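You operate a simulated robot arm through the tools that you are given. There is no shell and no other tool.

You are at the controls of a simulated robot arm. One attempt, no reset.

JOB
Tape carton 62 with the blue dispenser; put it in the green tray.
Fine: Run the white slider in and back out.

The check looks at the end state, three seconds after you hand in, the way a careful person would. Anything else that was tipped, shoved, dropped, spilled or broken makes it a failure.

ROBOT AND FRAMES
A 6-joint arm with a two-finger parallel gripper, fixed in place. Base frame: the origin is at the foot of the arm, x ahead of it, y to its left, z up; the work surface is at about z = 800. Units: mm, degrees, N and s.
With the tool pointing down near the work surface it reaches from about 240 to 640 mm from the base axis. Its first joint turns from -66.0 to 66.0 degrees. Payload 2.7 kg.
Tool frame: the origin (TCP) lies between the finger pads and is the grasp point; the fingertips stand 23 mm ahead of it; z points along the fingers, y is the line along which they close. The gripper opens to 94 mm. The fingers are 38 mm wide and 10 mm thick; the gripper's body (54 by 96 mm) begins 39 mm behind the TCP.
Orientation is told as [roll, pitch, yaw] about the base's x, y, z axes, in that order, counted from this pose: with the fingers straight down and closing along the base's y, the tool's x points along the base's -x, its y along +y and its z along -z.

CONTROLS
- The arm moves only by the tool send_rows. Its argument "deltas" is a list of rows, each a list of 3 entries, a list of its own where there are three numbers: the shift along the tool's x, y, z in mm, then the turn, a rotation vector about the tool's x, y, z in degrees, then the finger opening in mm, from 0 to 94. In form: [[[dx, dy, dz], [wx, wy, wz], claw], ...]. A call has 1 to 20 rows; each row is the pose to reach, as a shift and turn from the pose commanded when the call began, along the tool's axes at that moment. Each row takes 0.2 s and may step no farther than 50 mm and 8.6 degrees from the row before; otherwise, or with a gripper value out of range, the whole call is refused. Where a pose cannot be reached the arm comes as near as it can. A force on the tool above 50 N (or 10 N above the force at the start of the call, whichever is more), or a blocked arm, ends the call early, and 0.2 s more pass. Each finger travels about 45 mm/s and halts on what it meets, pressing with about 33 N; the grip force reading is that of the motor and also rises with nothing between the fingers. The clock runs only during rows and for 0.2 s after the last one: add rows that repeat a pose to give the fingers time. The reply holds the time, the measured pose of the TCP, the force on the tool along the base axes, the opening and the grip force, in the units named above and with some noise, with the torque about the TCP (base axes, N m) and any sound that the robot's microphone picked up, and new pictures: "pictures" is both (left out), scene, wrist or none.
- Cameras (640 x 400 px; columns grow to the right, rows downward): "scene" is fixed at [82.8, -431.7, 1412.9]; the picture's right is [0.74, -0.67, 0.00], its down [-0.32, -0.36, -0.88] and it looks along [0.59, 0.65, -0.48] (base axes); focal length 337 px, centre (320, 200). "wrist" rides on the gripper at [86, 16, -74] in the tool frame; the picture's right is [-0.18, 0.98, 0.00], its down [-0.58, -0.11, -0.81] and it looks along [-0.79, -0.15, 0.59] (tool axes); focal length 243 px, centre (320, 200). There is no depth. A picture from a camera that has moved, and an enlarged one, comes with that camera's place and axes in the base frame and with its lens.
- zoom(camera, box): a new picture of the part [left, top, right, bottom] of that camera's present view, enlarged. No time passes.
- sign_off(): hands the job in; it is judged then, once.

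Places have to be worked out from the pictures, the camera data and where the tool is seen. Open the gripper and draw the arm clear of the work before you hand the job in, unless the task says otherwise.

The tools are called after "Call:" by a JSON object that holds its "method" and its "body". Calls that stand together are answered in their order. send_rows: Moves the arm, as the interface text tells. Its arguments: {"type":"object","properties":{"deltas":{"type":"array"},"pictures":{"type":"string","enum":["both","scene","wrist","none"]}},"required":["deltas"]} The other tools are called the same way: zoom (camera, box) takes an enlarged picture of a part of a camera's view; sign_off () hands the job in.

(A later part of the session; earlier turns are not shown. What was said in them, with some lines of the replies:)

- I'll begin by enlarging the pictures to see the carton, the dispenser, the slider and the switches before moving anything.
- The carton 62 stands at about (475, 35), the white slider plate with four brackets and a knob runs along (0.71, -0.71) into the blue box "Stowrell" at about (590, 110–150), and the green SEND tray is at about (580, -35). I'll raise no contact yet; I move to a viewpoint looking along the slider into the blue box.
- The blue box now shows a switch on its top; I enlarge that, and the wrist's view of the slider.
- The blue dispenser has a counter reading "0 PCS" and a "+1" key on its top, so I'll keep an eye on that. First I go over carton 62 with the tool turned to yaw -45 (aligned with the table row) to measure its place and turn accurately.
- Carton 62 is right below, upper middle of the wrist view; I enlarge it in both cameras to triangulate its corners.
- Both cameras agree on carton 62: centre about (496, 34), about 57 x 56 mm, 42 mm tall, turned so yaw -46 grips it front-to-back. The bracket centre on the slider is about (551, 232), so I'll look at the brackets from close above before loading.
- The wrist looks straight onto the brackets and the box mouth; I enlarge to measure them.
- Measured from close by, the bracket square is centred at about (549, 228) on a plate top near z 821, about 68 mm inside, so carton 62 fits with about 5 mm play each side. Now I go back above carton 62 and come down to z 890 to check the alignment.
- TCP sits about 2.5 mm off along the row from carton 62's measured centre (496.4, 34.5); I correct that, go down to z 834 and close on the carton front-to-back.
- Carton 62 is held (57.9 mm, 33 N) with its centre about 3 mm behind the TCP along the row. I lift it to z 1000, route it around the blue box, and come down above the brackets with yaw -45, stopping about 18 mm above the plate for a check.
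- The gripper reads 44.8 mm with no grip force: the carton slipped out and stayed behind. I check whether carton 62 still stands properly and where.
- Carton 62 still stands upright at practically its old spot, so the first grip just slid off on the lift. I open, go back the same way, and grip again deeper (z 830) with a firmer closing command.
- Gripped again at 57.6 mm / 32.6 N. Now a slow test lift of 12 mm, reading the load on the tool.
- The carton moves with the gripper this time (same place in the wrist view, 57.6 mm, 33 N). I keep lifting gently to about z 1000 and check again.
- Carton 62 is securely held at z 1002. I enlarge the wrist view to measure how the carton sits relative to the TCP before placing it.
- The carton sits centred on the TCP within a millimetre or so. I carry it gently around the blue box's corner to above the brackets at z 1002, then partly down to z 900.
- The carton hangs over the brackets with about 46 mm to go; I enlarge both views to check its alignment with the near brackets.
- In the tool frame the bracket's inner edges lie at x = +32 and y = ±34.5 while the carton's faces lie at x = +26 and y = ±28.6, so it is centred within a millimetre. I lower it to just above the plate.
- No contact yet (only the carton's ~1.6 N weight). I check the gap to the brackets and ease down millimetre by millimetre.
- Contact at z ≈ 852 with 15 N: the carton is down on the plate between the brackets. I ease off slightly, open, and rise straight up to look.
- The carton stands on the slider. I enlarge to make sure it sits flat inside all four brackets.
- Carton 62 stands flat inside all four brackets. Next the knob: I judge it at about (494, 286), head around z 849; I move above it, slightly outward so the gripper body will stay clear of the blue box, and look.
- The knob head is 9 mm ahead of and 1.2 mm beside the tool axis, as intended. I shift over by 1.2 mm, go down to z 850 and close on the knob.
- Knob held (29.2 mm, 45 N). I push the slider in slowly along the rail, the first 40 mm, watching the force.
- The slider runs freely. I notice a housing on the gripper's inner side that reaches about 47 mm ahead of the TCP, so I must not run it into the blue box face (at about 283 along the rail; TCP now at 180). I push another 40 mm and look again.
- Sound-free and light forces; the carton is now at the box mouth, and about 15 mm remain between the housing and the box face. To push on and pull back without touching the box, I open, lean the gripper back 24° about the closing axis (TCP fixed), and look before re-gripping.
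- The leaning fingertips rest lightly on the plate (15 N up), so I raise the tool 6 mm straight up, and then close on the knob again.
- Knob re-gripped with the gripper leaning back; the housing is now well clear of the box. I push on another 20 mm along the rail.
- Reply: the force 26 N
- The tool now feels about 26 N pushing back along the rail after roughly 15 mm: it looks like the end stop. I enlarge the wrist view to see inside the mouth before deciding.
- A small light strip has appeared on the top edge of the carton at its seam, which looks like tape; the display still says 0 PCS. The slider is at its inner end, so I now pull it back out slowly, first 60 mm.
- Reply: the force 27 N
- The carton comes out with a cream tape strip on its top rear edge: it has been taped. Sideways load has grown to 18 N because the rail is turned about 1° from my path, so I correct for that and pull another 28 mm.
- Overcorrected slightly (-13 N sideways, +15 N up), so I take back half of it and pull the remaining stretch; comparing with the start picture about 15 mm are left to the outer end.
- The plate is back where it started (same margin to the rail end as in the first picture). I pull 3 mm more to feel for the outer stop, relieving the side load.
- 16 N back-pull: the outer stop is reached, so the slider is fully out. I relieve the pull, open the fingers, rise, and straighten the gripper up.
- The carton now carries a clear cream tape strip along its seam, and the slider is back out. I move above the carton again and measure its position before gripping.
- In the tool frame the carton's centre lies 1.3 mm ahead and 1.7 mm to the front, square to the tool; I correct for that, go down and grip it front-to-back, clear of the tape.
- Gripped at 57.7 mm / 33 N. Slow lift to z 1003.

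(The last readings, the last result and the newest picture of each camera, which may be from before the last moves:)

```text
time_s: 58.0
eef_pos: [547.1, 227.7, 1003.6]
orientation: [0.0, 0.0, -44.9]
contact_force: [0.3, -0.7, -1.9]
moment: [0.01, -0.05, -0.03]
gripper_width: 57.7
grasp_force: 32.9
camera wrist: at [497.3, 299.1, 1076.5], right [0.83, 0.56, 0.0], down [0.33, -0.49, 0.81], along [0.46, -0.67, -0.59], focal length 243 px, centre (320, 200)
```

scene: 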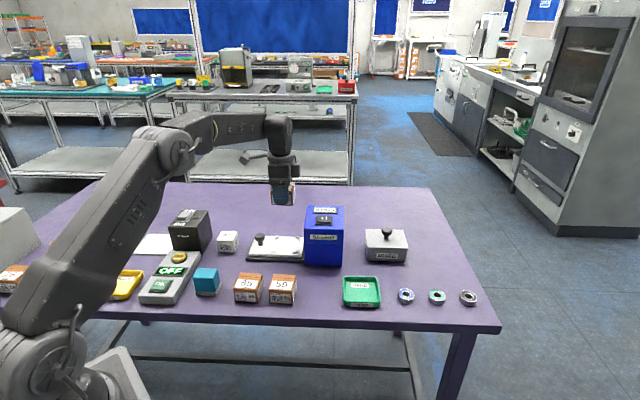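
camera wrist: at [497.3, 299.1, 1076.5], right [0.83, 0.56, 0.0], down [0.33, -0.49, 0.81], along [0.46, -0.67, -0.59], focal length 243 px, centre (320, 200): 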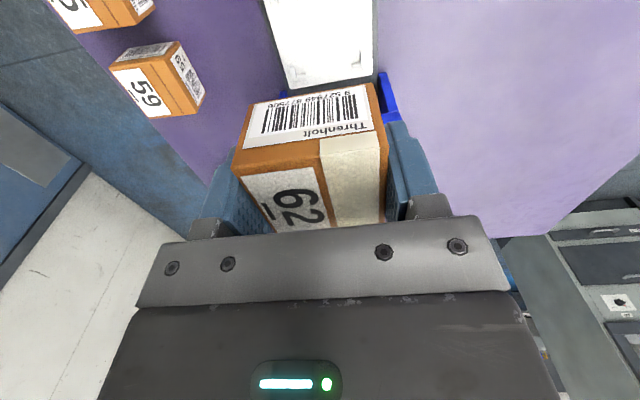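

The carton is held, but with this low grip the fingertips would dip below the tray's rim and jostle it on release. So I set the carton back between the brackets exactly where it was and re-grip it nearer its top.

Call:
{"method": "send_rows", "body": {"deltas": [[[0, 0, 12], [0, 0, 0], 20], [[0, 0, 35], [0, 0, 0], 20], [[0, 0, 65], [0, 0, 0], 20], [[0, 0, 95], [0, 0, 0], 20], [[0, 0, 120], [0, 0, 0], 20], [[0, 0, 136], [0, 0, 0], 20], [[0, 0, 144], [0, 0, 0], 20], [[0, 0, 148], [0, 0, 0], 20], [[0, 0, 149.6], [0, 0, 0], 20], [[0, 0, 149.6], [0, 0, 0], 20]]}}

Call:
{"method": "zoom", "body": {"camera": "scene", "box": [240, 205, 336, 270]}}

```text
time_s: 60.2
eef_pos: [548.0, 226.6, 852.8]
orientation: [0.0, 0.0, -45.0]
contact_force: [-0.6, -0.2, -2.3]
moment: [0.03, -0.01, -0.04]
gripper_width: 57.9
grasp_force: 33.1
camera wrist: at [498.2, 299.0, 925.6], right [0.83, 0.56, 0.0], down [0.33, -0.49, 0.81], along [0.46, -0.67, -0.59], focal length 243 px, centre (320, 200)
```

scene: 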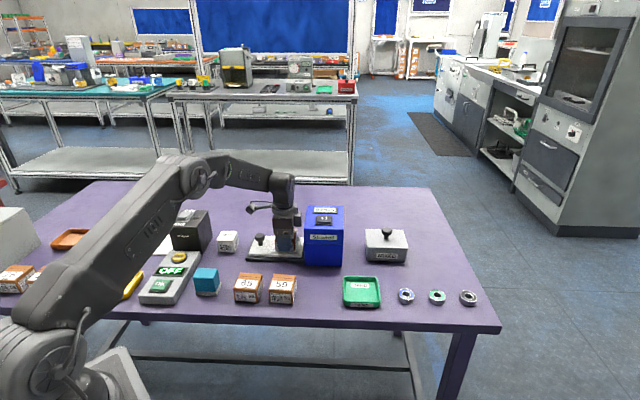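
wrist: 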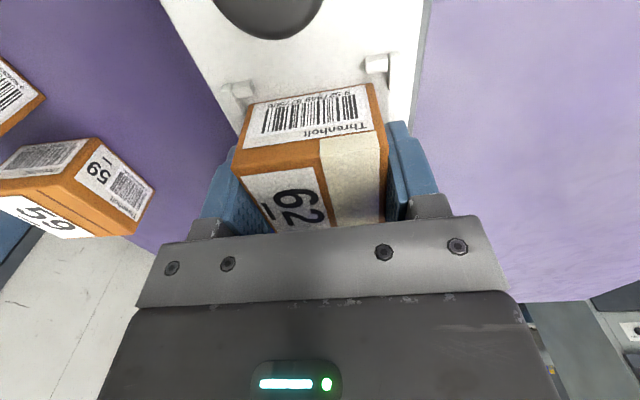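

```text
6.15 times, centred on (288, 238) of scene
camera zoom: at [82.8, -431.7, 1412.9], right [0.74, -0.67, 0.0], down [-0.32, -0.36, -0.88], along [0.59, 0.65, -0.48], focal length 2075 px, centre (517, -31)
```

zoom: 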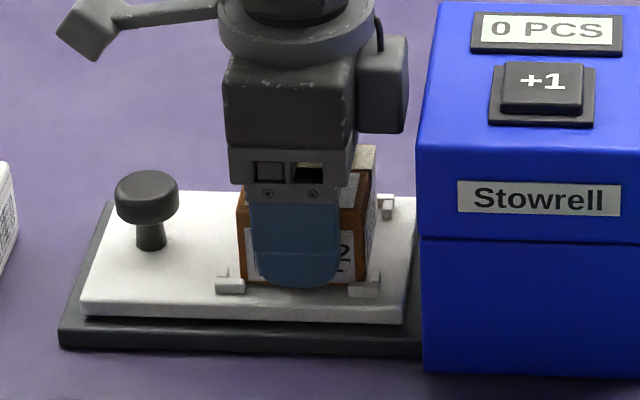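

Just at its resting height (0.4 mm or less). I open, rise 7.5 mm and close again nearer the carton's top.

Call:
{"method": "send_rows", "body": {"deltas": [[[0, 0, 0.3], [0, 0, 0], 56], [[0, 0, 0.3], [0, 0, 0], 64], [[0, 0, 0.3], [0, 0, 0], 76], [[0, 0, 0.3], [0, 0, 0], 80], [[0, 0, -4], [0, 0, 0], 80], [[0, 0, -7.3], [0, 0, 0], 80], [[0, 0, -7.3], [0, 0, 0], 70], [[0, 0, -7.3], [0, 0, 0], 58], [[0, 0, -7.3], [0, 0, 0], 40], [[0, 0, -7.3], [0, 0, 0], 20], [[0, 0, -7.3], [0, 0, 0], 20]]}}

Call:
{"method": "send_rows", "body": {"deltas": [[[0, 0, -1], [0, 0, 0], 20], [[0, 0, -3], [0, 0, 0], 20], [[0, 0, -6], [0, 0, 0], 20], [[0, 0, -12], [0, 0, 0], 20], [[0, 0, -20], [0, 0, 0], 20], [[0, 0, -30], [0, 0, 0], 20], [[0, 0, -30], [0, 0, 0], 20]]}}

```text
time_s: 62.6
eef_pos: [548.3, 227.2, 860.5]
orientation: [0.1, -0.1, -45.0]
contact_force: [-0.3, -1.5, 1.5]
moment: [-0.04, 0.06, 0.02]
gripper_width: 57.7
grasp_force: 32.8
camera wrist: at [497.9, 299.3, 933.7], right [0.83, 0.56, 0.0], down [0.33, -0.49, 0.81], along [0.46, -0.67, -0.59], focal length 243 px, centre (320, 200)
```

scene: 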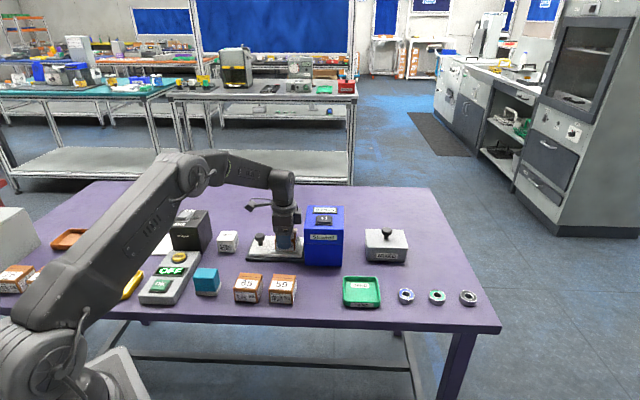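
wrist: 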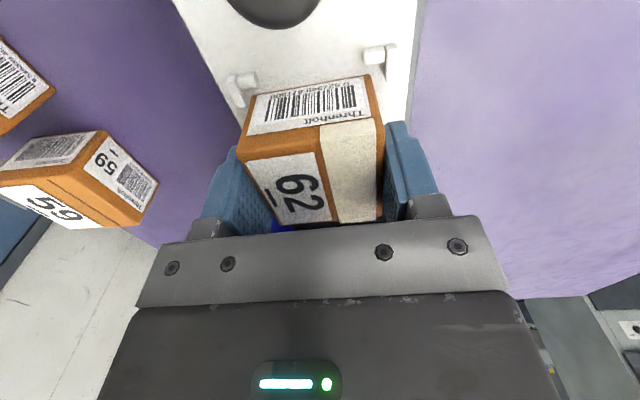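

```text
time_s: 64.2
eef_pos: [546.8, 228.7, 890.3]
orientation: [-0.1, 0.0, -45.0]
contact_force: [0.0, -1.2, -1.3]
moment: [0.0, -0.03, -0.03]
gripper_width: 57.8
grasp_force: 33.1
camera wrist: at [497.8, 299.4, 963.6], right [0.83, 0.56, 0.0], down [0.33, -0.49, 0.81], along [0.46, -0.67, -0.59], focal length 243 px, centre (320, 200)
```

scene: 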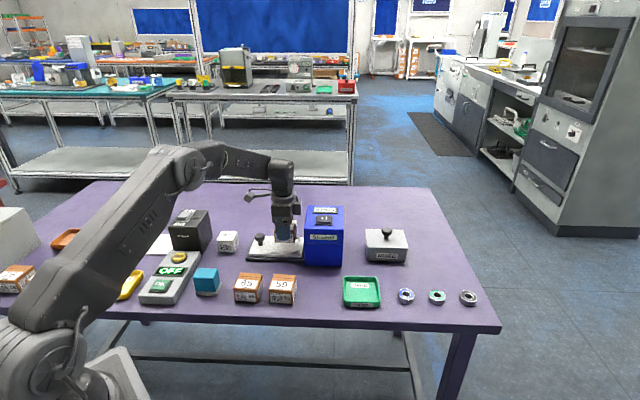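
wrist: 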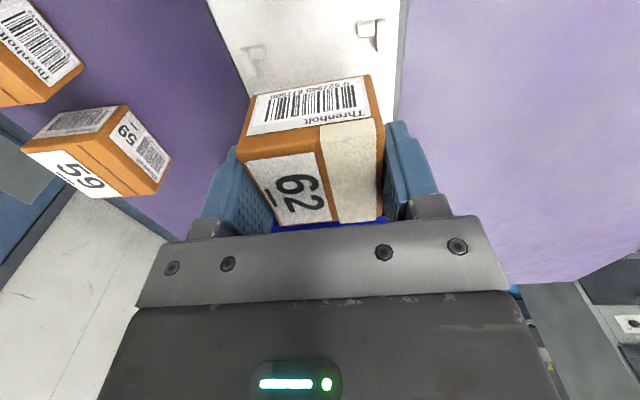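

Held firmly with the higher grip. I lift to z 1005, go forward past the blue box and then across towards the green tray.

Call:
{"method": "send_rows", "body": {"deltas": [[[0, 0, -8], [0, 0, 0], 20], [[0, 0, -25], [0, 0, 0], 20], [[0, 0, -50], [0, 0, 0], 20], [[0, 0, -78], [0, 0, 0], 20], [[0, -5, -100], [0, 0, 0], 20], [[0, -18, -111], [0, 0, 0], 20], [[0, -38, -114.3], [0, 0, 0], 20], [[0, -62, -114.3], [0, 0, 0], 20], [[0, -87, -114.3], [0, 0, 0], 20], [[-5, -110, -114.3], [0, 0, 0], 20], [[-15, -130, -114.3], [0, 0, 0], 20], [[-32, -145, -114.3], [0, 0, 0], 20], [[-55, -154, -114.3], [0, 0, 0], 20], [[-80, -158, -114.3], [0, 0, 0], 20], [[-106, -159.7, -114.3], [0, 0, 0], 20], [[-132, -159.7, -114.3], [0, 0, 0], 20], [[-158, -159.7, -114.3], [0, 0, 0], 20], [[-184, -159.7, -114.3], [0, 0, 0], 20], [[-201, -159.7, -114.3], [0, 0, 0], 20], [[-207.4, -159.7, -114.3], [0, 0, 0], 20]]}}

Call:
{"method": "zoom", "body": {"camera": "wrist", "box": [220, 0, 420, 125]}}

Call:
{"method": "zoom", "body": {"camera": "scene", "box": [290, 190, 418, 320]}}

```text
time_s: 68.4
eef_pos: [581.6, -32.8, 1003.4]
orientation: [0.0, -0.1, -45.0]
contact_force: [0.2, -0.1, -1.3]
moment: [-0.01, -0.01, 0.01]
gripper_width: 57.7
grasp_force: 32.9
camera wrist: at [530.8, 39.1, 1076.8], right [0.83, 0.56, 0.0], down [0.34, -0.49, 0.81], along [0.45, -0.67, -0.59], focal length 243 px, centre (320, 200)
```

scene: 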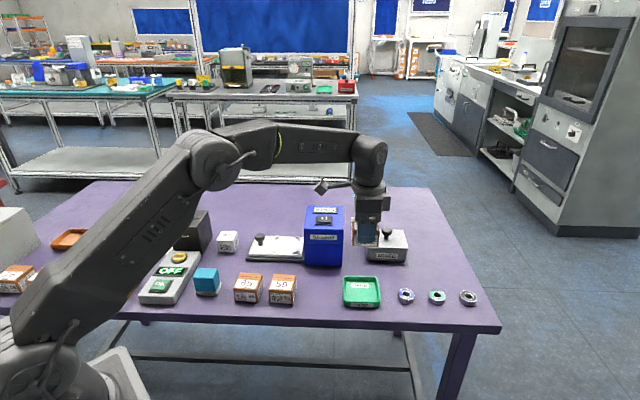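
wrist: 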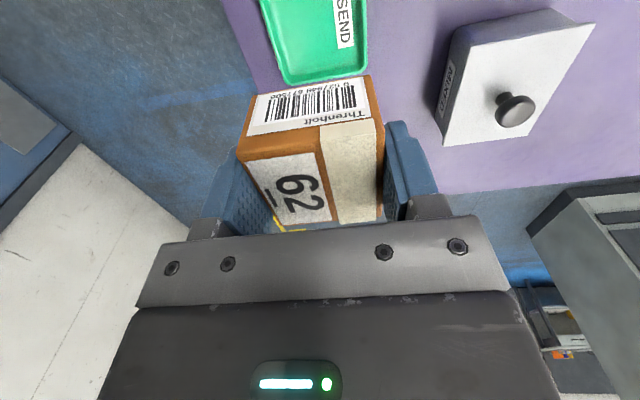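

```text
3.20 times, centred on (320, 62) of wrist
camera zoom: at [530.8, 39.1, 1076.8], right [0.83, 0.56, 0.0], down [0.34, -0.49, 0.81], along [0.45, -0.67, -0.59], focal length 776 px, centre (320, 640)
```

zoom: 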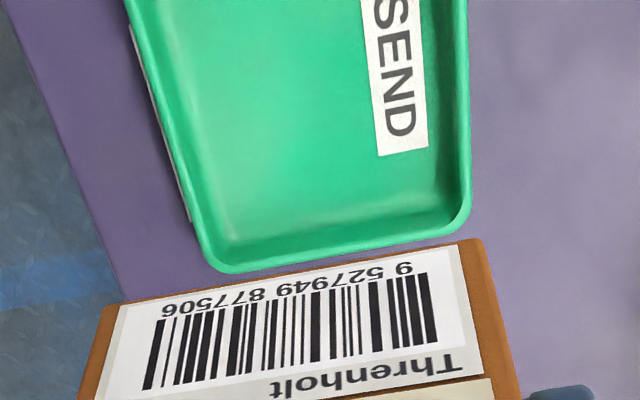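

```text
3.08 times, centred on (354, 255) of scene
camera zoom: at [82.8, -431.7, 1412.9], right [0.74, -0.67, 0.0], down [-0.32, -0.36, -0.88], along [0.59, 0.65, -0.48], focal length 1037 px, centre (215, 31)
```

zoom: 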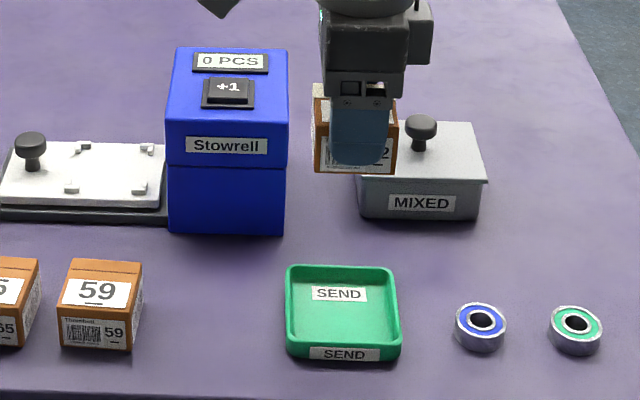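

The tray lies about 1.5 mm further and 2.7 mm to the front of my tool axis, its rim at about z 820. I enlarge the held carton to measure its offset before lowering.

Call:
{"method": "zoom", "body": {"camera": "wrist", "box": [200, 60, 440, 240]}}

```text
2.22 times, centred on (320, 150) of wrist
camera zoom: at [530.8, 39.1, 1076.8], right [0.83, 0.56, 0.0], down [0.34, -0.49, 0.81], along [0.45, -0.67, -0.59], focal length 539 px, centre (320, 311)
```

zoom: 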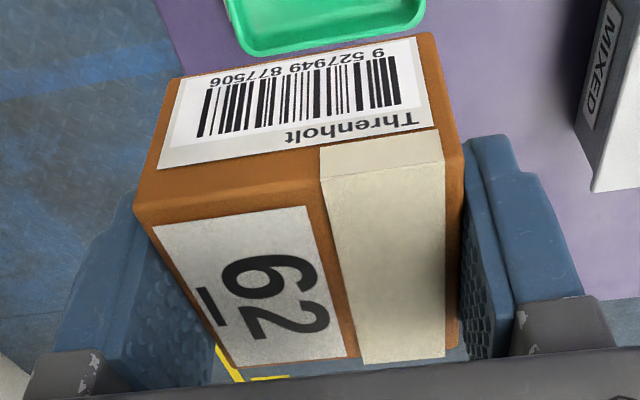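

The carton's centre is 1.7 mm ahead of the TCP, matching the tray's centre in that direction, so only a 2.5 mm shift to the front is needed. I lower to z 895 and check.

Call:
{"method": "send_rows", "body": {"deltas": [[[0, -1, 6], [0, 0, 0], 20], [[0, -2.5, 20], [0, 0, 0], 20], [[0, -2.5, 42], [0, 0, 0], 20], [[0, -2.5, 66], [0, 0, 0], 20], [[0, -2.5, 88], [0, 0, 0], 20], [[0, -2.5, 104], [0, 0, 0], 20], [[0, -2.5, 110], [0, 0, 0], 20], [[0, -2.5, 110], [0, 0, 0], 20]]}}

Call:
{"method": "zoom", "body": {"camera": "wrist", "box": [200, 0, 440, 150]}}

Call:
{"method": "zoom", "body": {"camera": "scene", "box": [314, 230, 410, 320]}}

```text
time_s: 70.2
eef_pos: [579.9, -33.8, 894.6]
orientation: [0.0, 0.0, -45.0]
contact_force: [-0.5, 0.0, -0.8]
moment: [-0.01, -0.03, 0.0]
gripper_width: 57.7
grasp_force: 33.0
camera wrist: at [530.1, 37.6, 967.7], right [0.83, 0.56, 0.0], down [0.33, -0.49, 0.81], along [0.46, -0.67, -0.59], focal length 243 px, centre (320, 200)
```

scene: 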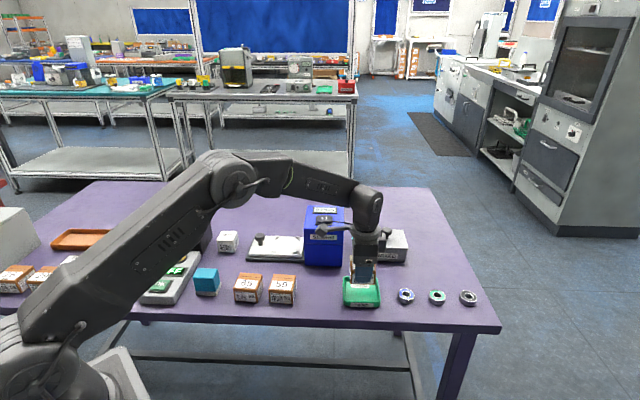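
wrist: 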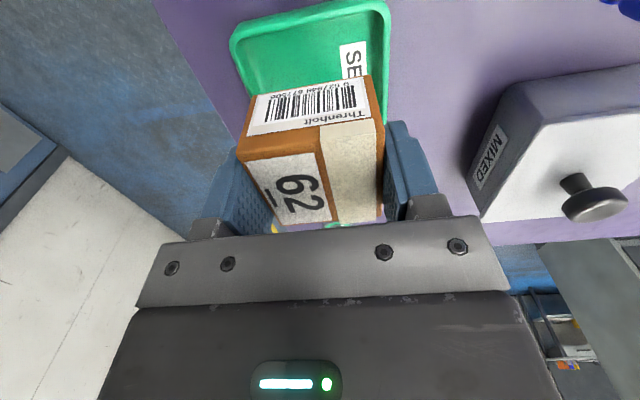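

```text
2.67 times, centred on (320, 75) of wrist
camera zoom: at [530.1, 37.6, 967.7], right [0.83, 0.56, 0.0], down [0.33, -0.49, 0.81], along [0.46, -0.67, -0.59], focal length 647 px, centre (320, 533)
```

zoom: 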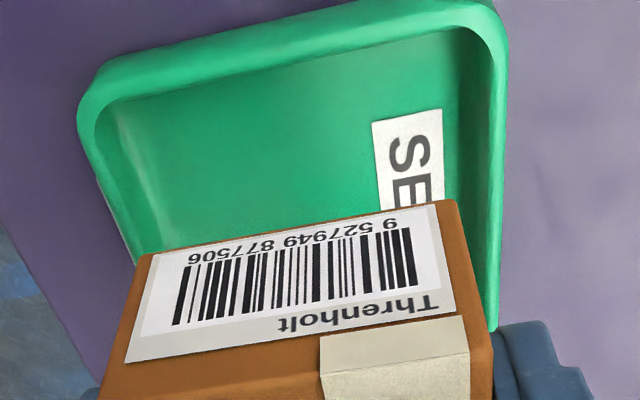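

```text
4.44 times, centred on (362, 275) of scene
camera zoom: at [82.8, -431.7, 1412.9], right [0.74, -0.67, 0.0], down [-0.32, -0.36, -0.88], along [0.59, 0.65, -0.48], focal length 1498 px, centre (133, -133)
```

zoom: 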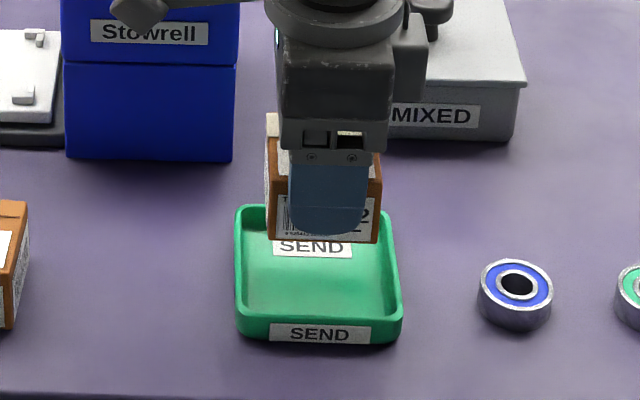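

The carton is over the tray, about 2 mm too far and 1 mm too far back relative to the tray's middle; I correct that and lower slowly until the fingertips are just above the rim.

Call:
{"method": "send_rows", "body": {"deltas": [[[1, -0.6, 6], [0, 0, 0], 20], [[1.7, -1, 18], [0, 0, 0], 20], [[1.7, -1, 30], [0, 0, 0], 20], [[1.7, -1, 39], [0, 0, 0], 20], [[1.7, -1, 45], [0, 0, 0], 20], [[1.7, -1, 48], [0, 0, 0], 20], [[1.7, -1, 48], [0, 0, 0], 20]]}}

Call:
{"method": "zoom", "body": {"camera": "wrist", "box": [200, 0, 440, 150]}}

Call:
{"method": "zoom", "body": {"camera": "scene", "box": [322, 255, 402, 315]}}

```text
time_s: 71.8
eef_pos: [577.8, -33.1, 847.3]
orientation: [0.1, 0.0, -45.0]
contact_force: [0.6, -0.6, -1.3]
moment: [-0.01, 0.03, 0.01]
gripper_width: 57.5
grasp_force: 33.0
camera wrist: at [528.0, 38.1, 919.6], right [0.83, 0.56, 0.0], down [0.33, -0.49, 0.81], along [0.46, -0.67, -0.59], focal length 243 px, centre (320, 200)
```

scene: 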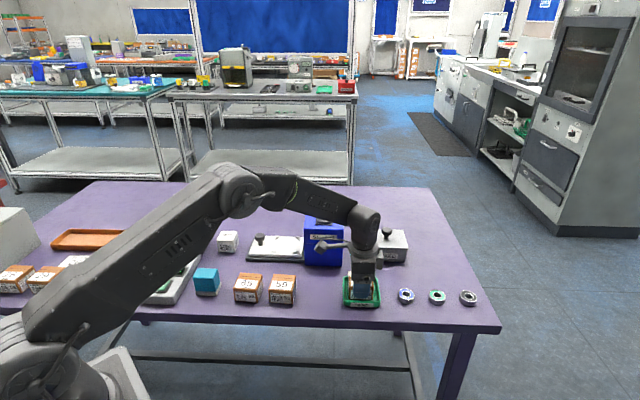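
wrist: 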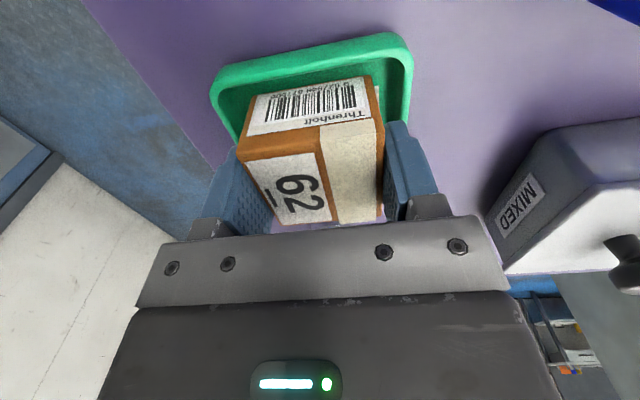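

```text
2.67 times, centred on (320, 75) of wrist
camera zoom: at [528.0, 38.1, 919.6], right [0.83, 0.56, 0.0], down [0.33, -0.49, 0.81], along [0.46, -0.67, -0.59], focal length 647 px, centre (320, 533)
```

zoom: 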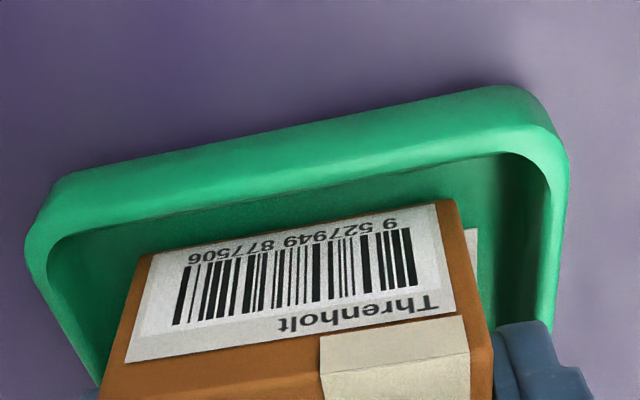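

```text
6.67 times, centred on (362, 285) of scene
camera zoom: at [82.8, -431.7, 1412.9], right [0.74, -0.67, 0.0], down [-0.32, -0.36, -0.88], along [0.59, 0.65, -0.48], focal length 2248 px, centre (40, -367)
```

zoom: 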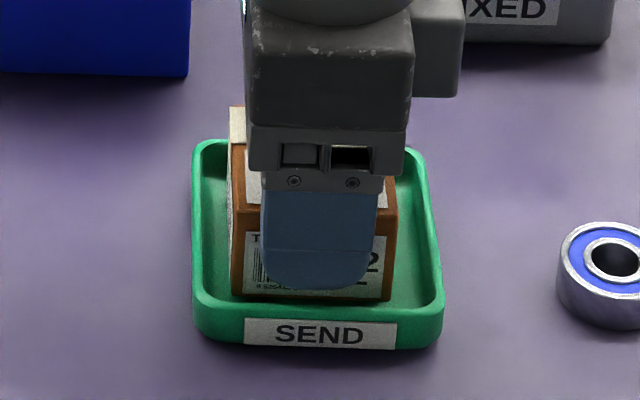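

The carton is well inside the tray with even margins, and the fingertips are still about 5–6 mm above the rim. I lower another 3.5 mm slowly, watching for floor contact.

Call:
{"method": "send_rows", "body": {"deltas": [[[0, 0, 1], [0, 0, 0], 20], [[0, 0, 2], [0, 0, 0], 20], [[0, 0, 2.8], [0, 0, 0], 20], [[0, 0, 3.5], [0, 0, 0], 20], [[0, 0, 3.5], [0, 0, 0], 20]], "pictures": "none"}}

Call:
{"method": "zoom", "body": {"camera": "scene", "box": [322, 255, 402, 315]}}

```text
time_s: 73.0
eef_pos: [576.5, -33.2, 842.8]
orientation: [0.0, 0.0, -45.0]
contact_force: [0.3, 0.1, -1.4]
moment: [-0.01, 0.0, 0.0]
gripper_width: 57.9
grasp_force: 33.2
```

```text
6.67 times, centred on (362, 285) of scene
camera zoom: at [82.8, -431.7, 1412.9], right [0.74, -0.67, 0.0], down [-0.32, -0.36, -0.88], along [0.59, 0.65, -0.48], focal length 2248 px, centre (40, -367)
```

zoom: 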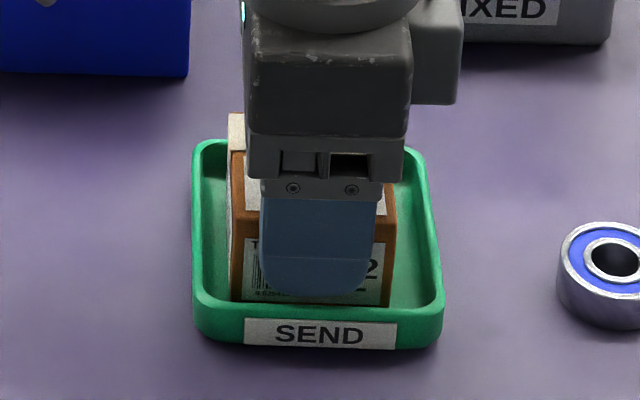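

No contact yet (-1.4 N is just the carton's weight). Another 1.5 mm in small steps.

Call:
{"method": "send_rows", "body": {"deltas": [[[0, 0, 0.5], [0, 0, 0], 20], [[0, 0, 1.0], [0, 0, 0], 20], [[0, 0, 1.5], [0, 0, 0], 20], [[0, 0, 1.5], [0, 0, 0], 20]], "pictures": "wrist"}}

```text
time_s: 74.0
eef_pos: [578.4, -33.2, 842.8]
orientation: [-0.1, -0.1, -45.1]
contact_force: [-4.2, -0.3, 8.3]
moment: [0.05, 0.32, 0.0]
gripper_width: 57.9
grasp_force: 32.5
camera wrist: at [528.2, 38.2, 915.6], right [0.83, 0.56, 0.0], down [0.33, -0.49, 0.81], along [0.46, -0.67, -0.59], focal length 243 px, centre (320, 200)
```

wrist: 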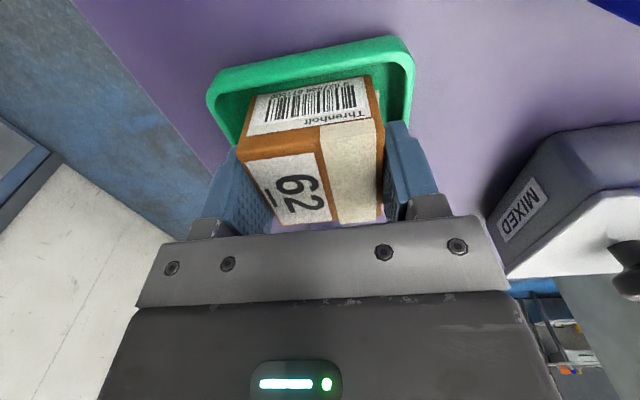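

Floor contact (8 N). I ease off, open the fingers only slightly, rise clear of the rim, and only then open fully.

Call:
{"method": "send_rows", "body": {"deltas": [[[0, 0, -0.5], [0, 0, 0], 20], [[0, 0, -0.5], [0, 0, 0], 58], [[0, 0, -0.5], [0, 0, 0], 61], [[0, 0, -0.5], [0, 0, 0], 61], [[0, 0, -0.5], [0, 0, 0], 61], [[0, 0, -2], [0, 0, 0], 61], [[0, 0, -5], [0, 0, 0], 61.5], [[0, 0, -9], [0, 0, 0], 64], [[0, 0, -14], [0, 0, 0], 76], [[0, 0, -22], [0, 0, 0], 90], [[0, 0, -40], [0, 0, 0], 94], [[0, 0, -70], [0, 0, 0], 94], [[0, 0, -105], [0, 0, 0], 94], [[0, 0, -140], [0, 0, 0], 94], [[0, 0, -160], [0, 0, 0], 94], [[0, 0, -160], [0, 0, 0], 94]]}}

Call:
{"method": "zoom", "body": {"camera": "scene", "box": [306, 240, 418, 320]}}

Call:
{"method": "zoom", "body": {"camera": "wrist", "box": [220, 0, 420, 125]}}

```text
time_s: 77.4
eef_pos: [580.2, -31.9, 1002.3]
orientation: [0.0, 0.1, -45.0]
contact_force: [0.5, 0.4, -0.1]
moment: [0.02, -0.02, 0.02]
gripper_width: 94.0
grasp_force: 0.0
camera wrist: at [529.4, 39.5, 1074.4], right [0.83, 0.56, 0.0], down [0.33, -0.49, 0.81], along [0.46, -0.67, -0.59], focal length 243 px, centre (320, 200)
```

scene: 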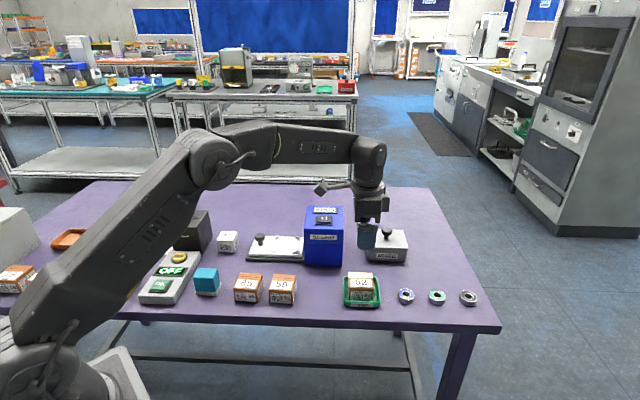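
wrist: 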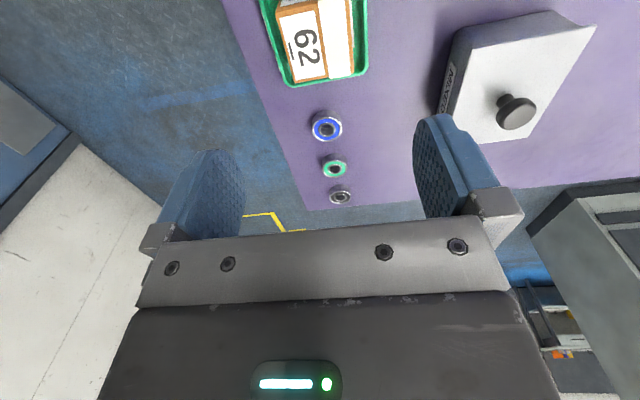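

```text
5.00 times, centred on (362, 280) of scene
camera zoom: at [82.8, -431.7, 1412.9], right [0.74, -0.67, 0.0], down [-0.32, -0.36, -0.88], along [0.59, 0.65, -0.48], focal length 1686 px, centre (110, -200)
```

zoom: 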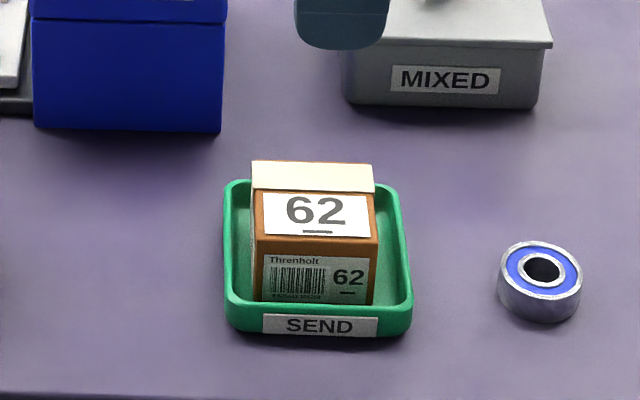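

```text
3.20 times, centred on (320, 62) of wrist
camera zoom: at [529.4, 39.5, 1074.4], right [0.83, 0.56, 0.0], down [0.33, -0.49, 0.81], along [0.46, -0.67, -0.59], focal length 776 px, centre (320, 640)
```

zoom: 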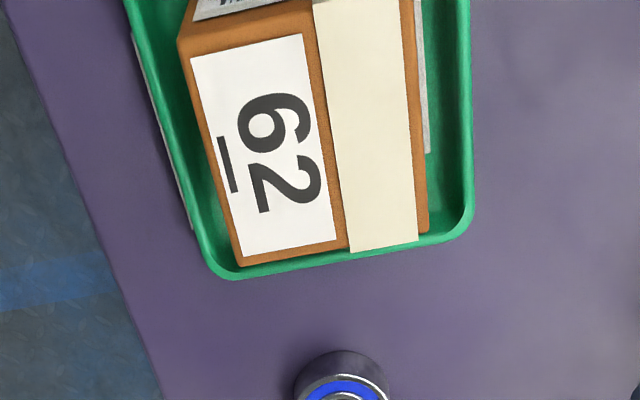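

Carton 62, with its tape strip, stands flat inside the green SEND tray, and the tray hasn't moved. I draw the arm back and up, clear of the work, and look over the whole table.

Call:
{"method": "send_rows", "body": {"deltas": [[[20, 0, -15], [0, 0, 0], 94], [[50, 0, -35], [0, 0, 0], 94], [[85, -5, -55], [0, 0, -5], 94], [[115, -10, -68], [0, 0, -13], 94], [[130, -15, -70], [0, 0, -21], 94], [[140, -20, -70], [0, 0, -29], 94], [[145, -25, -70], [0, 0, -37], 94], [[145, -25, -70], [0, 0, -45], 94], [[145, -25, -70], [0, 0, -45], 94]]}}

Call:
{"method": "zoom", "body": {"camera": "scene", "box": [216, 190, 416, 320]}}

Call:
{"method": "zoom", "body": {"camera": "scene", "box": [60, 190, 260, 320]}}

Call:
{"method": "zoom", "body": {"camera": "scene", "box": [330, 220, 500, 330]}}

```text
time_s: 79.4
eef_pos: [457.4, 52.3, 1071.1]
orientation: [0.1, 0.1, 0.1]
contact_force: [-0.4, -0.3, -0.6]
moment: [-0.04, 0.02, -0.02]
gripper_width: 94.1
grasp_force: 0.2
camera wrist: at [371.1, 67.3, 1144.9], right [0.18, 0.98, 0.0], down [0.58, -0.11, 0.81], along [0.79, -0.15, -0.59], focal length 243 px, centre (320, 200)
```

scene: 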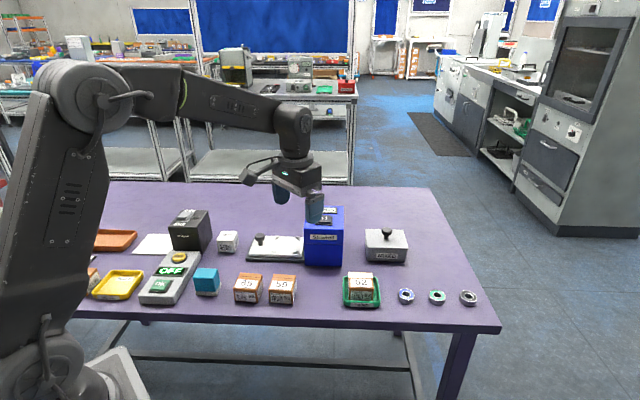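
wrist: 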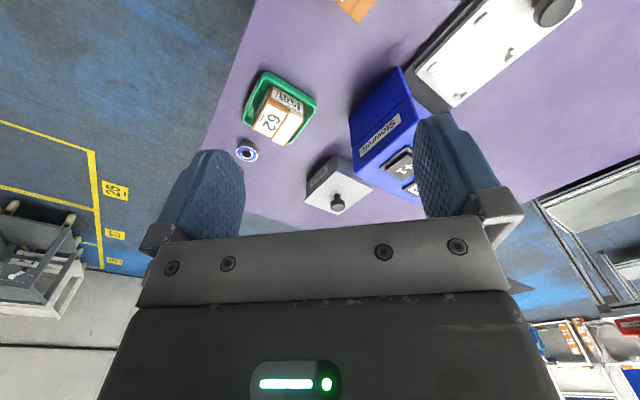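

```text
3.08 times, centred on (316, 255) of scene
camera zoom: at [82.8, -431.7, 1412.9], right [0.74, -0.67, 0.0], down [-0.32, -0.36, -0.88], along [0.59, 0.65, -0.48], focal length 1037 px, centre (332, 31)
```

zoom: 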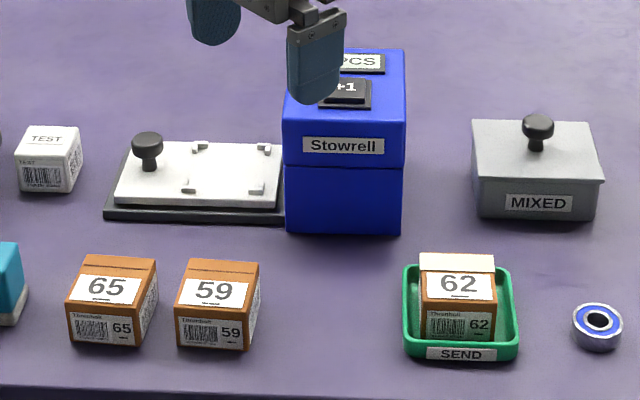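

```text
3.08 times, centred on (160, 255) of scene
camera zoom: at [82.8, -431.7, 1412.9], right [0.74, -0.67, 0.0], down [-0.32, -0.36, -0.88], along [0.59, 0.65, -0.48], focal length 1037 px, centre (812, 31)
```

zoom: 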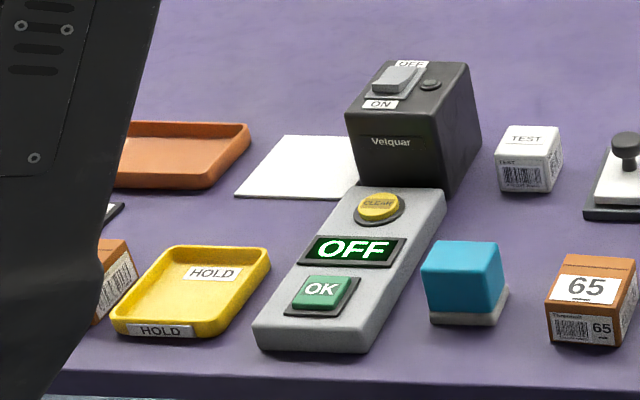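

```text
3.64 times, centred on (415, 275) of scene
camera zoom: at [82.8, -431.7, 1412.9], right [0.74, -0.67, 0.0], down [-0.32, -0.36, -0.88], along [0.59, 0.65, -0.48], focal length 1226 px, centre (-26, -73)
```

zoom: 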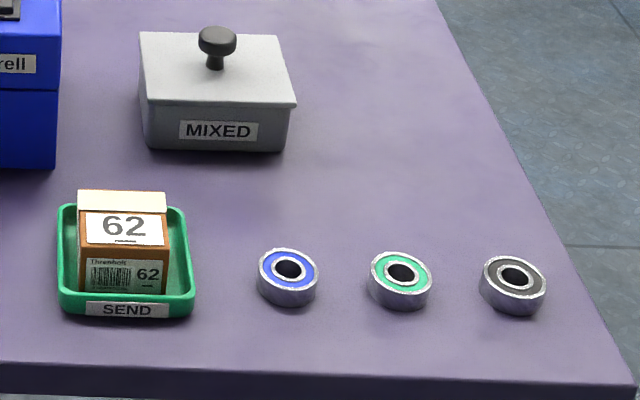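

The taped carton 62 is in the green SEND tray, the slider is fully out, and cartons 59 and 65, the TEST block, the bearings and the other devices are where they were at the start. I left the dispenser's +1 key alone because the tape was applied with the counter still at 0 PCS. The gripper is open and the arm is clear, so I hand the job in.

Call:
{"method": "sign_off", "body": {}}

```text
The job is handed in.
```

Carton 62 is taped and standing flat in the green SEND tray, and I've handed the job in.

- **Taping:** I ran the white slider in to its stop and back out to its outer stop with the carton on it. It came out with a cream tape strip along its top seam.
- **Slip:** My first grip on the carton slid off during the lift. The carton stayed upright and moved only about a millimetre, and a slower lift then held.
- **Dispenser counter:** The display on the blue dispenser read "0 PCS" before and after. I didn't press its "+1" key, because the tape went on without it.
- **Rest of the table:** In the last pictures everything else I could see stood where it did at the start. The arm partly blocked the left end of the table. The gripper is open and the arm is clear.
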